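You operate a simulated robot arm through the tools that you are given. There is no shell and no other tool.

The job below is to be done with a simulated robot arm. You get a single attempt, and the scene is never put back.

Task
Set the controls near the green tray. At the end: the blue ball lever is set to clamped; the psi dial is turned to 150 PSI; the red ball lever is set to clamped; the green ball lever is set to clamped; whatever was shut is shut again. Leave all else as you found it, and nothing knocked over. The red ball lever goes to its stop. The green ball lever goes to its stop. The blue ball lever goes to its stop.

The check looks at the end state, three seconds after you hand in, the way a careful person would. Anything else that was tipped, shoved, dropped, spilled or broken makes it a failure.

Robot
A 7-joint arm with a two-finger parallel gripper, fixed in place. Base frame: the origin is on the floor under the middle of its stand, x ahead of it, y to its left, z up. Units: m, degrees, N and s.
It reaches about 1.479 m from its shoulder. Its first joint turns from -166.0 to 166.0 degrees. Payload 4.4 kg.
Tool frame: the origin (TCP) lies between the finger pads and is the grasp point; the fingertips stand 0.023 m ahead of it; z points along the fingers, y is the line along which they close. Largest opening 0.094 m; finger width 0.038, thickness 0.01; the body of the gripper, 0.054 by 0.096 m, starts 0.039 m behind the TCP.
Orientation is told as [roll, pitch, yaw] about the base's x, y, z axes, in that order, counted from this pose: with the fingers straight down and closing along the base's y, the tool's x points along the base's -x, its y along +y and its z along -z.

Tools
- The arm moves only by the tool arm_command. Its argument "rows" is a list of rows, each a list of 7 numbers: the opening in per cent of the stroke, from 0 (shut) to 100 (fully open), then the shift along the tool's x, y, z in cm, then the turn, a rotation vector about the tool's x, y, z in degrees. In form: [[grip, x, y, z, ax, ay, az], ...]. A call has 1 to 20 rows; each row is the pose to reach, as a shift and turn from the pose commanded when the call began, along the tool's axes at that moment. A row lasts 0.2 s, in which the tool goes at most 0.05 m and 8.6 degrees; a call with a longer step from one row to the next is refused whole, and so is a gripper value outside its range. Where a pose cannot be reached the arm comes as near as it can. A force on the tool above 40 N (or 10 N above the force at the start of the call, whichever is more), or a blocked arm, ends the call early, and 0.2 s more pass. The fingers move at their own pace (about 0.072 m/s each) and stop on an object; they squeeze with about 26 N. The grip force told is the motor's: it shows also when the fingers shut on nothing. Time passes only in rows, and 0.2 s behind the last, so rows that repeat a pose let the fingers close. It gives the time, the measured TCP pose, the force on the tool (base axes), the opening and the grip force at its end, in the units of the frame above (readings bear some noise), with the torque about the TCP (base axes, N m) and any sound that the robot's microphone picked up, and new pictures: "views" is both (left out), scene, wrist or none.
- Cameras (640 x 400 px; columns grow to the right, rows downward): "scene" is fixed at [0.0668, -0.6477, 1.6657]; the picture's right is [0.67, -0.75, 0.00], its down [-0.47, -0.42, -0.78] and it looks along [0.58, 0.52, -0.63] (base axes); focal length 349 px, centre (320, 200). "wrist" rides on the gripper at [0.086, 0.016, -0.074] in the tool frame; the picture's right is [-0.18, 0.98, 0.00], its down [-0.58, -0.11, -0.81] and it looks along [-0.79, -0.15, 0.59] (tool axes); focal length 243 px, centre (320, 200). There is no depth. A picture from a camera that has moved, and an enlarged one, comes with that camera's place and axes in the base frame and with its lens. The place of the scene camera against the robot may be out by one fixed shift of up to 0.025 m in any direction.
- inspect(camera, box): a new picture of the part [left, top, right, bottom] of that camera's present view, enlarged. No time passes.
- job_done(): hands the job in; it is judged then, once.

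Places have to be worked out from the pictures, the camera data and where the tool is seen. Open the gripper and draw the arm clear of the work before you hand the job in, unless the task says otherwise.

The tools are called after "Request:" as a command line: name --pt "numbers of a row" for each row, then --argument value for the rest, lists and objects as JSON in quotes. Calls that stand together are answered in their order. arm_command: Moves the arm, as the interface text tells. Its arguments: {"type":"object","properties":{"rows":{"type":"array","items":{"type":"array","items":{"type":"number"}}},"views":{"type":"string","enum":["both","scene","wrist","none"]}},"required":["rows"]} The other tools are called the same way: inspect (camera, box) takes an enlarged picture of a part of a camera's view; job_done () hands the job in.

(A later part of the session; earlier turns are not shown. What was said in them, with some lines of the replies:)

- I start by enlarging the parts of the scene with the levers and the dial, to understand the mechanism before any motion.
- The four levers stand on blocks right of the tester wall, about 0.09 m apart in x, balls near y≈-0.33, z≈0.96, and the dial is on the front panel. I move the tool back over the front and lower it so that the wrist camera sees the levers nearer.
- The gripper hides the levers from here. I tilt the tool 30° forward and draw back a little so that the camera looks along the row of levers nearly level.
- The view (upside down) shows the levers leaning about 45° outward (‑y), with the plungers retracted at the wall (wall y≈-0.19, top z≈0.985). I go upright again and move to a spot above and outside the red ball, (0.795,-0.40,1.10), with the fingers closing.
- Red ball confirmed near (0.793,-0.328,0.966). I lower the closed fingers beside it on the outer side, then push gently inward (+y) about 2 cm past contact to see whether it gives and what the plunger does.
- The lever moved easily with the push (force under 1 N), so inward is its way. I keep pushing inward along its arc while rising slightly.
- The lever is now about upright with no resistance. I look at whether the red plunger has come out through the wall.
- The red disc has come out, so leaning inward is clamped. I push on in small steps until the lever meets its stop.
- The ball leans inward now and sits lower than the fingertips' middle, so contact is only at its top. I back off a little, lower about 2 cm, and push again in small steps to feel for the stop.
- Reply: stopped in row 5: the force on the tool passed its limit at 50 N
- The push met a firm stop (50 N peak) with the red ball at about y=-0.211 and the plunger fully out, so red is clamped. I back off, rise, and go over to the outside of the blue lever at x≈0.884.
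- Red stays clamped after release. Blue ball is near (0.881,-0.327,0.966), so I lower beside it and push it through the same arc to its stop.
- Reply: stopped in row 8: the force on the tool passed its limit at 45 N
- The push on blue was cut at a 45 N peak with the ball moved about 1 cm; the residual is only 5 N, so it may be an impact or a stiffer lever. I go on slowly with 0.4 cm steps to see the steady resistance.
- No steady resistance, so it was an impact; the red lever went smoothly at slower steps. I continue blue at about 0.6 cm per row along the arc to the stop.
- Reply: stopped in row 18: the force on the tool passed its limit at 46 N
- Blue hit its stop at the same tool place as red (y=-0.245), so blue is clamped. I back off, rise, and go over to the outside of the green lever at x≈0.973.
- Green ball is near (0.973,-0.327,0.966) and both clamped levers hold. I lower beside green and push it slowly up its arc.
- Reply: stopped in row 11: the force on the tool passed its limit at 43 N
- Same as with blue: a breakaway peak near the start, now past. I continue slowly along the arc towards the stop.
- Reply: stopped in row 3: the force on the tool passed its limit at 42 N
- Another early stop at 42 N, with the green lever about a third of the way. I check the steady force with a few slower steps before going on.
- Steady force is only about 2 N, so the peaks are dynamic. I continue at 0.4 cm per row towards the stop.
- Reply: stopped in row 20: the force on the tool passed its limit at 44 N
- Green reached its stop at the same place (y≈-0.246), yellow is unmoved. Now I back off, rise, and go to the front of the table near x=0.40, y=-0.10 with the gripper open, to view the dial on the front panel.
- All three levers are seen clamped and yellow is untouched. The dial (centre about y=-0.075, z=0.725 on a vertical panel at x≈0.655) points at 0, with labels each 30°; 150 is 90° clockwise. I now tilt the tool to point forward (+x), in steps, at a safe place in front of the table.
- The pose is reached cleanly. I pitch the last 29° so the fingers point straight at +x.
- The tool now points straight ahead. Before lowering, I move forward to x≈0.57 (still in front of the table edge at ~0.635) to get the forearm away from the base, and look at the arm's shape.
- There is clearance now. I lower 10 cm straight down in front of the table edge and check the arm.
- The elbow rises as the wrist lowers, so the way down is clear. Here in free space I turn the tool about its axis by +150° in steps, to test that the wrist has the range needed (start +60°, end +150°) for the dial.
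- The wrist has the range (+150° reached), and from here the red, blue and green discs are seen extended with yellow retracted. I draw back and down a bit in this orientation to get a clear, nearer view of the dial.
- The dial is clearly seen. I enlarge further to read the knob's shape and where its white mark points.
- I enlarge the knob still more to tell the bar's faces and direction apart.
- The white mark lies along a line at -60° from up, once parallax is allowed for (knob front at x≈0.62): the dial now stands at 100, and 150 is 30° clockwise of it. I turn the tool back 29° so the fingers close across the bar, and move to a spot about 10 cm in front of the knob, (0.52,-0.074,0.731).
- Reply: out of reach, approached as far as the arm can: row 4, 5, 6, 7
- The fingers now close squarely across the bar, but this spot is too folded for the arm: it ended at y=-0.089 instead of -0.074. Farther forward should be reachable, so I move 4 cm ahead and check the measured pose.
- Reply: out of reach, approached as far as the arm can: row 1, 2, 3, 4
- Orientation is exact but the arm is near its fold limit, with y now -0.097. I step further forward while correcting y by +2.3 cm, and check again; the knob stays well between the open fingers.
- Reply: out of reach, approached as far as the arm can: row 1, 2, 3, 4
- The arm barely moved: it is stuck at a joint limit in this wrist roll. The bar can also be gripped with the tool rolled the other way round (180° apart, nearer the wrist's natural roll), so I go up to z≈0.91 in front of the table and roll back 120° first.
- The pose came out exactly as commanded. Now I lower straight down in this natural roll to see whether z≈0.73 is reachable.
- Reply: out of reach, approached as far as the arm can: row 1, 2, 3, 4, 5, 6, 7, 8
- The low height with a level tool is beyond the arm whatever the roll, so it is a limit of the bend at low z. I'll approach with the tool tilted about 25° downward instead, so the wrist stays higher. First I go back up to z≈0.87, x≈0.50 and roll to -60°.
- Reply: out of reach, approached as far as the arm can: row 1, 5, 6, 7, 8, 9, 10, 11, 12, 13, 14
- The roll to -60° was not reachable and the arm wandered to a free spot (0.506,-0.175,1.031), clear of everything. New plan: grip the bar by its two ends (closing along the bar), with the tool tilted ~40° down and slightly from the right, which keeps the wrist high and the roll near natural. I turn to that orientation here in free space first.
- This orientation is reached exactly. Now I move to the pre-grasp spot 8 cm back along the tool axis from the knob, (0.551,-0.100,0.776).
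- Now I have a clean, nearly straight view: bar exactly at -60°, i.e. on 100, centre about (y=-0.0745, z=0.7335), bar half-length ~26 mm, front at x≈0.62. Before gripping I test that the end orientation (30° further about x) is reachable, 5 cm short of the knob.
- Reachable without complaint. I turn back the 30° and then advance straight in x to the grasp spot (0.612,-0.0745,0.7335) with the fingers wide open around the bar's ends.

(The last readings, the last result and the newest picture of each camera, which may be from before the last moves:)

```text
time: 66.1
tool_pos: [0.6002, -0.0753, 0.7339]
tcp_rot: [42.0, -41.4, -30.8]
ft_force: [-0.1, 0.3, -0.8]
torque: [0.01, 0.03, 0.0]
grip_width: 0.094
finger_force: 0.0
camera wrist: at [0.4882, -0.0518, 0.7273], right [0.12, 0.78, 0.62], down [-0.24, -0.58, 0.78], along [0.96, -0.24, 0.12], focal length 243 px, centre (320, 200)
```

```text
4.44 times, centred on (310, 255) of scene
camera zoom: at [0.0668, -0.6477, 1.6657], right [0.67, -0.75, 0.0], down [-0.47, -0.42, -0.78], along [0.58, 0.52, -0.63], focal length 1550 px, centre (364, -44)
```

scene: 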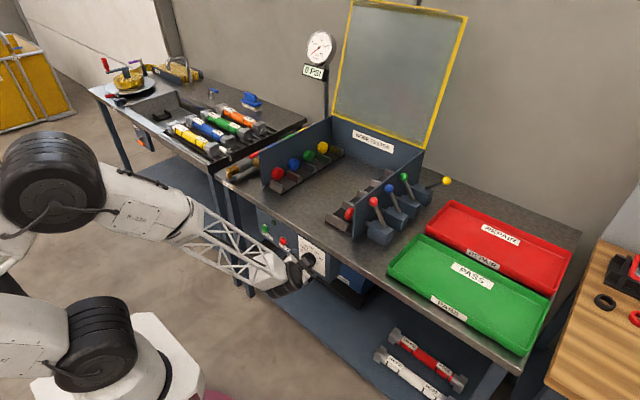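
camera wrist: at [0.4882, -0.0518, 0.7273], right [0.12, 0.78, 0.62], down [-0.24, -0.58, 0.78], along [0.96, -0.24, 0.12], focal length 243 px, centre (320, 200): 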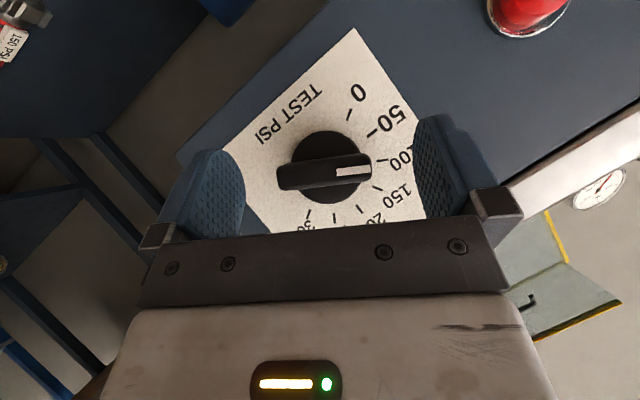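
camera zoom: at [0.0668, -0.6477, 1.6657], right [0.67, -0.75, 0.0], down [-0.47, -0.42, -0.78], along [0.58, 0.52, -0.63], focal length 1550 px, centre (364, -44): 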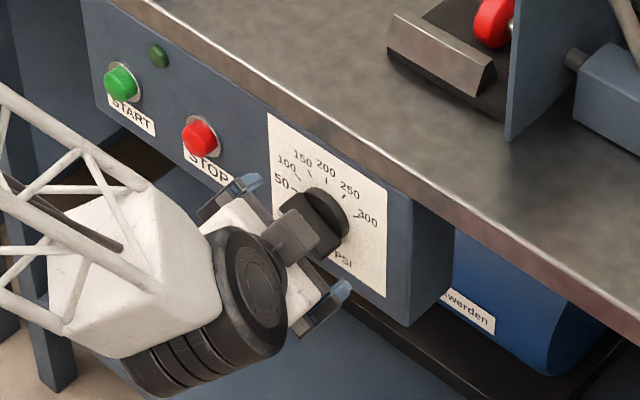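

The alignment agrees within about 2 mm. I go in the last 1.2 cm and then close the fingers on the bar's ends.

Request:
arm_command --pt "100 -0.34 0.01 0.5 0 0 0" --pt "100 -0.67 0.02 0.98 0 0 0" --pt "100 -0.67 0.02 0.98 0 0 0" --pt "60 -0.67 0.02 0.98 0 0 0" --pt "40 -0.67 0.02 0.98 0 0 0" --pt "30 -0.67 0.02 0.98 0 0 0" --pt "30 -0.67 0.02 0.98 0 0 0" --views "both"

Request:
inspect --camera "wrist" --box '[210, 60, 450, 240]'

```text
time: 67.7
tool_pos: [0.6104, -0.0755, 0.7331]
tcp_rot: [41.9, -41.4, -30.8]
ft_force: [11.9, -9.0, -7.2]
torque: [0.01, 0.48, 0.65]
grip_width: 0.0539
finger_force: 44.8
stopped in row 7: the force on the tool passed its limit at 42 N (the readings are from after the stop); the commanded pose is now the measured one
camera wrist: at [0.4999, -0.0516, 0.7259], right [0.12, 0.78, 0.61], down [-0.24, -0.58, 0.78], along [0.96, -0.24, 0.12], focal length 243 px, centre (320, 200)
```

scene: 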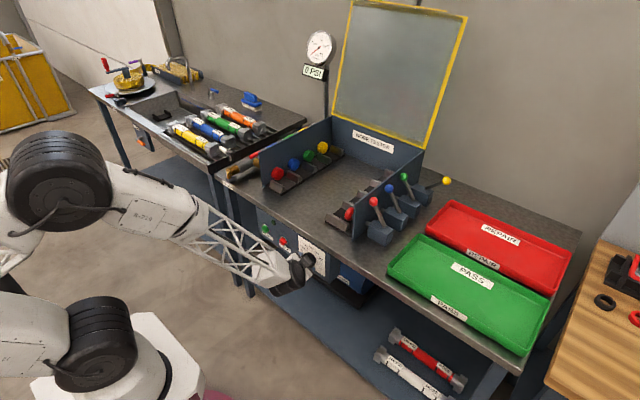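
wrist: 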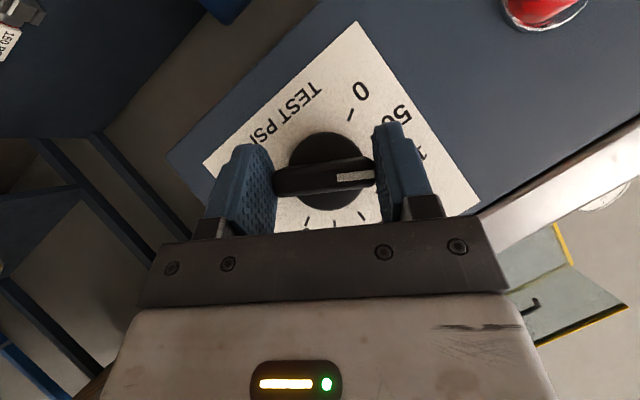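

```text
2.22 times, centred on (330, 150) of wrist
camera zoom: at [0.4999, -0.0516, 0.7259], right [0.12, 0.78, 0.61], down [-0.24, -0.58, 0.78], along [0.96, -0.24, 0.12], focal length 539 px, centre (298, 311)
```

zoom: 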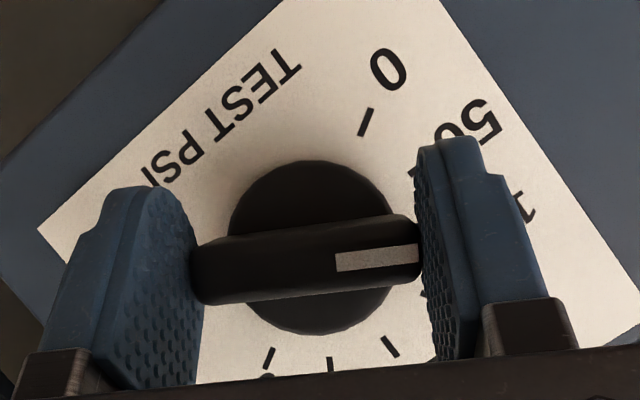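

The bar's ends are gripped (width 53.9 mm), with a side load from about a millimetre of off-centre. I ease the tool 1 mm along the closing line toward the reaction to relieve it and read the force.

Request:
arm_command --pt "45 0 -0.05 0 0 0 0" --pt "45 0 -0.1 0 0 0 0" --pt "45 0 -0.1 0 0 0 0" --views "none"

```text
time: 68.5
tool_pos: [0.6128, -0.0754, 0.7322]
tcp_rot: [42.0, -41.5, -30.8]
ft_force: [-5.3, 21.9, 11.9]
torque: [-0.01, -0.51, -0.24]
grip_width: 0.0537
finger_force: 44.0
```

The side load flipped sign (25 N the other way), so the centred place is about 0.7 mm back. I correct that and turn the knob +15° about the base x axis as a first half, watching the force.

Request:
arm_command --pt "45 0 0.07 0 0 0 0" --pt "45 0 0.07 0 0 0 0" --pt "45 0 0.07 0 -2.4 0 2.9" --pt "45 0 0.07 0 -4.8 0 5.7" --pt "45 0 0.07 0 -7.2 0 8.6" --pt "45 0 0.07 0 -9.64 0 11.49" --pt "45 0 0.07 0 -9.64 0 11.49" --views "both"

Request:
inspect --camera "wrist" --box '[210, 60, 450, 240]'

```text
time: 70.1
tool_pos: [0.6108, -0.075, 0.7321]
tcp_rot: [57.3, -32.5, -40.1]
ft_force: [-0.4, 8.0, -0.4]
torque: [-0.03, -0.31, 0.99]
grip_width: 0.0539
finger_force: 45.0
camera wrist: at [0.5, -0.0504, 0.7321], right [0.12, 0.59, 0.8], down [-0.24, -0.76, 0.6], along [0.96, -0.27, 0.05], focal length 243 px, centre (320, 200)
```

scene: 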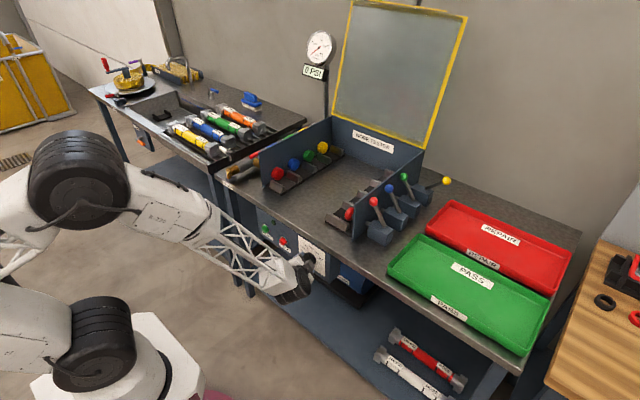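
wrist: 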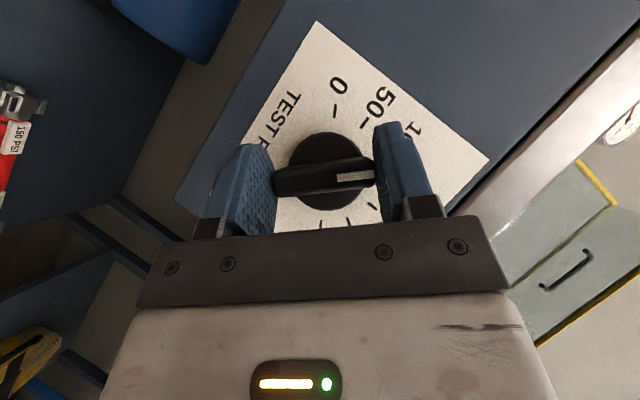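

```text
2.22 times, centred on (330, 150) of wrist
camera zoom: at [0.5, -0.0504, 0.7321], right [0.12, 0.59, 0.8], down [-0.24, -0.76, 0.6], along [0.96, -0.27, 0.05], focal length 539 px, centre (298, 311)
```

zoom: 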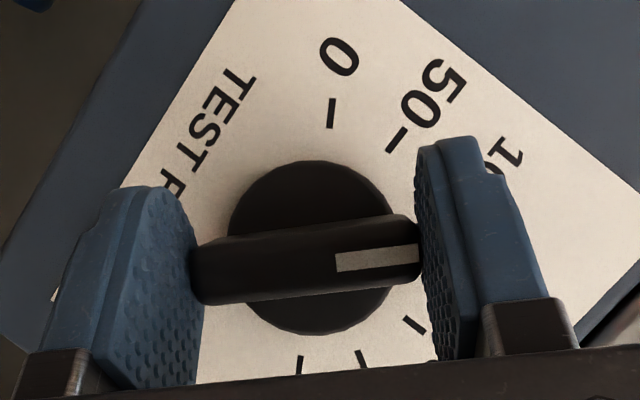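

The knob turns with the gripper without slip (tool closing line now at 45°, from 30°). I turn the other 15°.

Request:
arm_command --pt "45 0 0 0 -2.4 0 2.9" --pt "45 0 0 0 -4.8 0 5.7" --pt "45 0 0 0 -7.2 0 8.6" --pt "45 0 0 0 -9.64 0 11.49" --pt "45 0 0 0 -9.64 0 11.49" --pt "45 0 0 0 -9.64 0 11.49" --views "both"

Request:
inspect --camera "wrist" --box '[210, 60, 450, 240]'

```text
time: 71.5
tool_pos: [0.612, -0.0759, 0.7329]
tcp_rot: [69.6, -22.2, -46.0]
ft_force: [-3.6, 7.4, -1.2]
torque: [0.0, -1.35, 0.23]
grip_width: 0.0539
finger_force: 44.8
camera wrist: at [0.5001, -0.051, 0.7384], right [0.12, 0.37, 0.92], down [-0.24, -0.89, 0.39], along [0.96, -0.27, -0.02], focal length 243 px, centre (320, 200)
```

scene: 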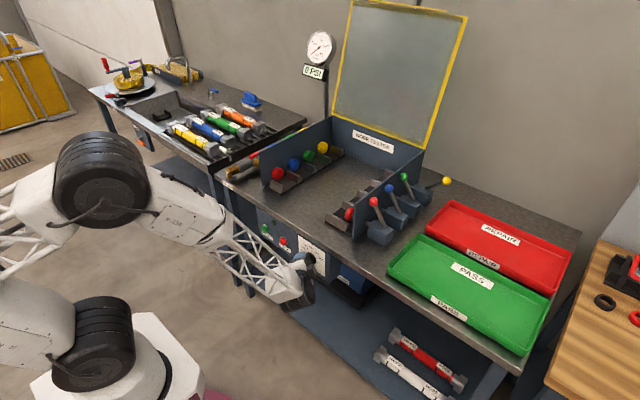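
wrist: 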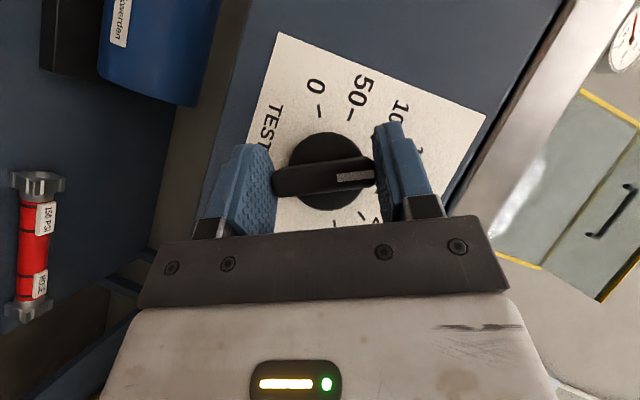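

```text
2.22 times, centred on (330, 150) of wrist
camera zoom: at [0.5001, -0.051, 0.7384], right [0.12, 0.37, 0.92], down [-0.24, -0.89, 0.39], along [0.96, -0.27, -0.02], focal length 539 px, centre (298, 311)
```

zoom: 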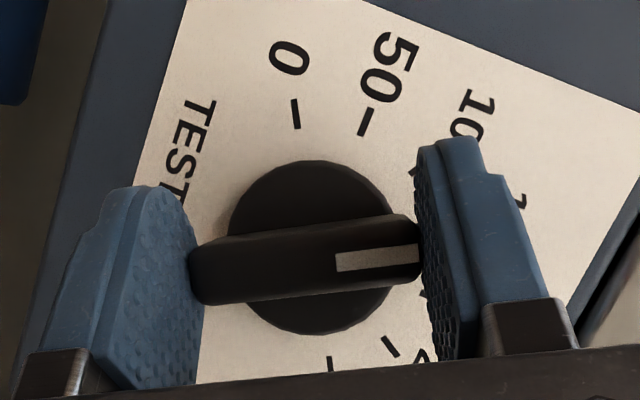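

The closing line is now at 60.2°, i.e. the pointer at -30° (150). I open the fingers in place, then draw straight back 5 cm and look.

Request:
arm_command --pt "60 0 0 0 0 0 0" --pt "80 0 0 0 0 0 0" --pt "100 0 0 0 0 0 0" --pt "100 0 0 0 0 0 0" --pt "100 0 0 0 0 0 0" --pt "100 0.64 0 -0.77 0 0 0" --pt "100 1.93 0 -2.3 0 0 0" --pt "100 3.2 0 -3.83 0 0 0" --pt "100 3.2 0 -3.83 0 0 0" --views "both"

Request:
inspect --camera "wrist" --box '[210, 60, 450, 240]'

```text
time: 73.5
tool_pos: [0.5618, -0.0761, 0.7332]
tcp_rot: [69.6, -22.3, -46.0]
ft_force: [-0.4, 0.7, 0.1]
torque: [-0.02, -0.01, 0.01]
grip_width: 0.0941
finger_force: 0.1
camera wrist: at [0.4506, -0.0511, 0.7385], right [0.12, 0.37, 0.92], down [-0.24, -0.89, 0.39], along [0.96, -0.27, -0.02], focal length 243 px, centre (320, 200)
```

scene: 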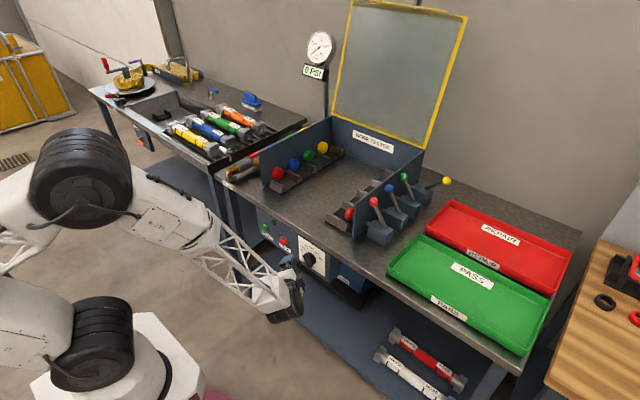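
wrist: 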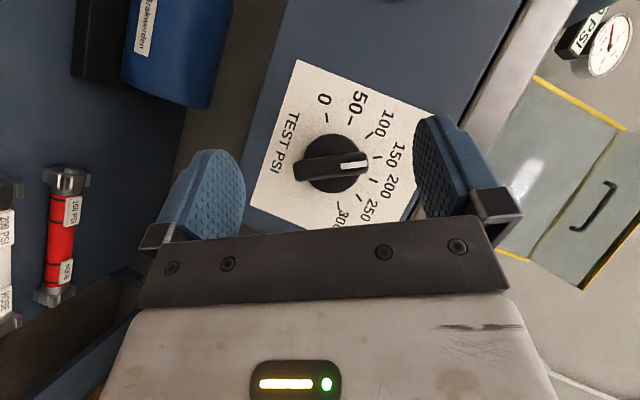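

```text
2.22 times, centred on (330, 150) of wrist
camera zoom: at [0.4506, -0.0511, 0.7385], right [0.12, 0.37, 0.92], down [-0.24, -0.89, 0.39], along [0.96, -0.27, -0.02], focal length 539 px, centre (298, 311)
```

zoom: 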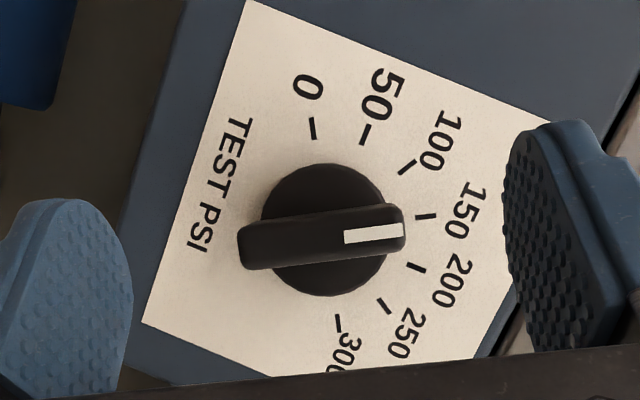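

The white mark now lies at -30° (computed 59.8° from horizontal) on the 150 tick, and it stayed there on release. I now withdraw back and up the way I came, undoing the roll.

Request:
arm_command --pt "100 -0.8 1.8 -2.1 0 0 0" --pt "100 -2.0 4.0 -4.4 0 0 0" --pt "100 -3.3 6.3 -6.8 4.82 0 -5.75" --pt "100 -4.6 8.6 -9.2 9.64 0 -11.5" --pt "100 -5.9 11.0 -11.6 14.46 0 -17.24" --pt "100 -7.1 13.3 -14.0 19.28 0 -22.98" --pt "100 -8.2 15.6 -16.3 19.28 0 -22.98" --pt "100 -9.11 17.64 -18.38 19.28 0 -22.98" --pt "100 -9.11 17.64 -18.38 19.28 0 -22.98" --views "both"

Request:
inspect --camera "scene" --box '[260, 140, 460, 300]'

```text
time: 75.5
tool_pos: [0.4799, -0.1509, 0.9801]
tcp_rot: [41.9, -41.3, -30.8]
ft_force: [-0.9, 1.4, -0.1]
torque: [0.02, -0.01, 0.01]
grip_width: 0.0942
finger_force: 0.0
camera wrist: at [0.3683, -0.127, 0.9731], right [0.12, 0.78, 0.61], down [-0.24, -0.58, 0.78], along [0.96, -0.24, 0.12], focal length 243 px, centre (320, 200)
```

scene: 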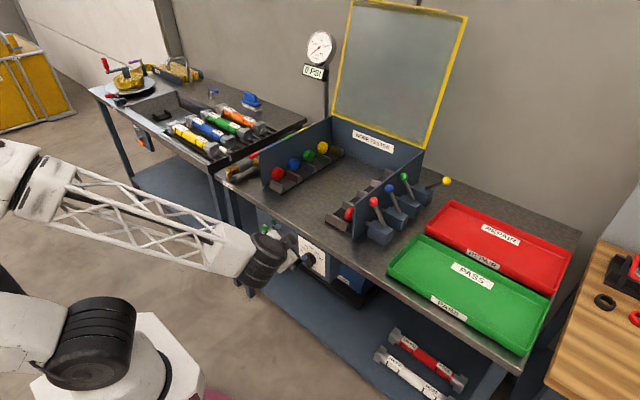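
wrist: 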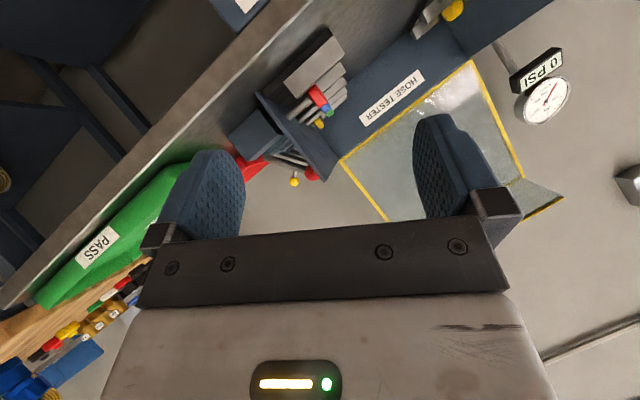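

```text
2.50 times, centred on (360, 220) of scene
camera zoom: at [0.0668, -0.6477, 1.6657], right [0.67, -0.75, 0.0], down [-0.47, -0.42, -0.78], along [0.58, 0.52, -0.63], focal length 872 px, centre (220, 150)
```

zoom: 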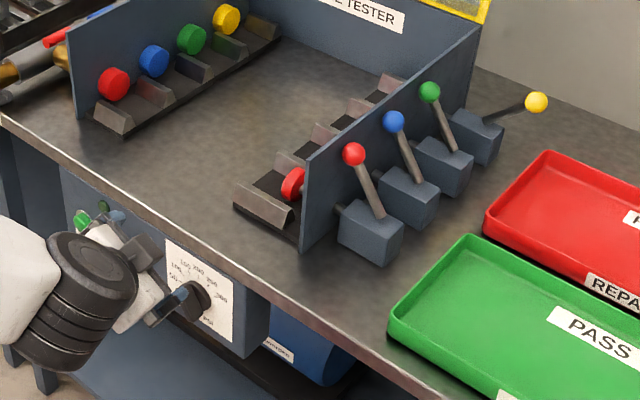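

Everything looks right: three levers leaning alike at their stops, yellow untouched, dial turned. I bring the arm up and back to an upright pose clear of the work and take a last look.

Request:
arm_command --pt "100 -2.9 0.6 -2.1 3.5 6.1 -1.6" --pt "100 -5.8 1.2 -4.2 7.0 12.2 -3.3" --pt "100 -8.6 1.8 -6.3 10.5 18.3 -4.9" --pt "100 -11.5 2.4 -8.4 14.0 24.4 -6.5" --pt "100 -14.4 3.0 -10.4 17.5 30.5 -8.2" --pt "100 -17.3 3.6 -12.5 21.0 36.6 -9.8" --pt "100 -20.2 4.2 -14.6 24.5 42.7 -11.4" --pt "100 -23.0 4.84 -16.7 28.05 48.82 -13.08" --pt "100 -23.0 4.84 -16.7 28.05 48.82 -13.08" --pt "100 -23.0 4.84 -16.7 28.05 48.82 -13.08" --views "both"

Request:
inspect --camera "scene" --box '[250, 150, 410, 290]'

Request:
inspect --camera "wrist" --box '[200, 0, 520, 220]'

```text
time: 77.7
tool_pos: [0.5017, -0.2503, 1.2485]
tcp_rot: [0.1, 0.2, -0.1]
ft_force: [0.2, -0.1, -0.4]
torque: [0.01, -0.01, 0.01]
grip_width: 0.0942
finger_force: 0.0
camera wrist: at [0.4164, -0.2341, 1.3246], right [0.18, 0.98, 0.0], down [0.58, -0.11, 0.8], along [0.79, -0.15, -0.59], focal length 243 px, centre (320, 200)
```

scene: 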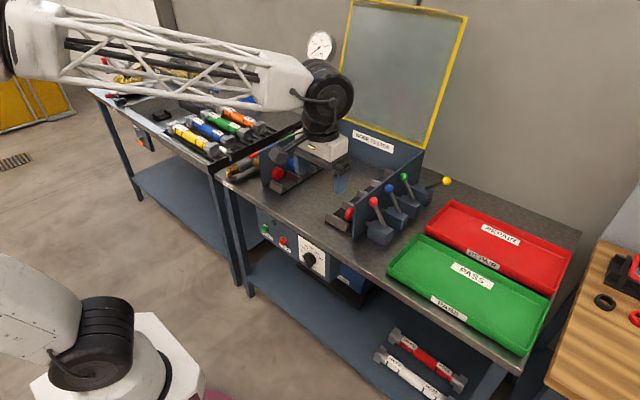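
wrist: 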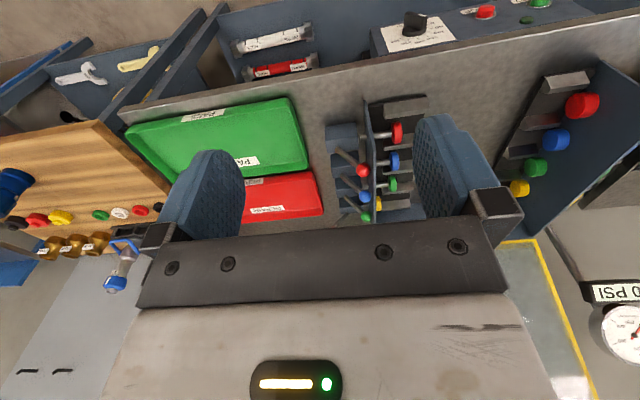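

```text
2.86 times, centred on (330, 220) of scene
camera zoom: at [0.0668, -0.6477, 1.6657], right [0.67, -0.75, 0.0], down [-0.47, -0.42, -0.78], along [0.58, 0.52, -0.63], focal length 996 px, centre (291, 143)
```

zoom: 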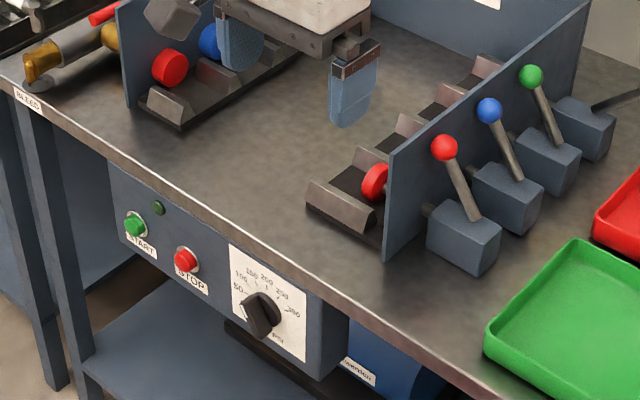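

```text
1.82 times, centred on (360, 110) of wrist
camera zoom: at [0.4164, -0.2341, 1.3246], right [0.18, 0.98, 0.0], down [0.58, -0.11, 0.8], along [0.79, -0.15, -0.59], focal length 441 px, centre (247, 364)
```

zoom: 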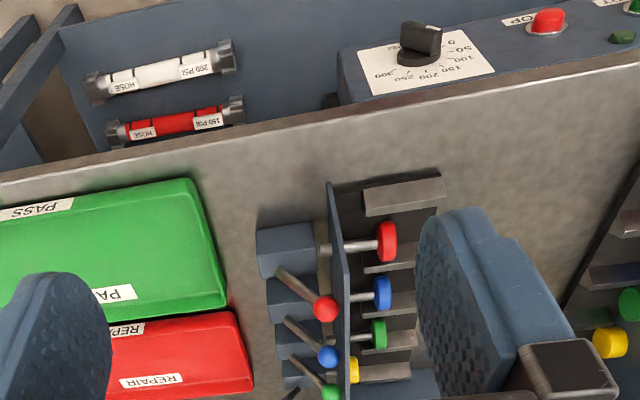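

The last view shows the red, blue and green plungers out equally, yellow untouched, the dial at 150, and nothing else moved; the gripper is open and the arm is clear. I hand the job in.

Request:
job_done

```text
The job is handed in.
```

The job is handed in, and the last pictures before hand-in show every control as you asked. The result of the check has not come back to me.

- **Levers:** The red, blue and green ball levers are clamped. Each was pushed until it met its stop at more than 40 N, and all three plungers are out equally. The yellow lever was not touched.
- **PSI dial:** It is set to 150. It started at 100, so I turned it 30° clockwise, and it stayed on the 150 mark after I let go.
- **Things that were shut:** I opened nothing, so there was nothing to shut again. The tester's lid was already standing open and I left it open.
- **Everything else:** I saw nothing tipped, shoved or dropped in the last pictures. The gripper is open and the arm is clear of the work.

Some pushes on the levers stopped early on brief force peaks of 42–45 N. I also had to find a second way to grip the dial because the arm could not reach it level, and neither left any visible mark on the scene.
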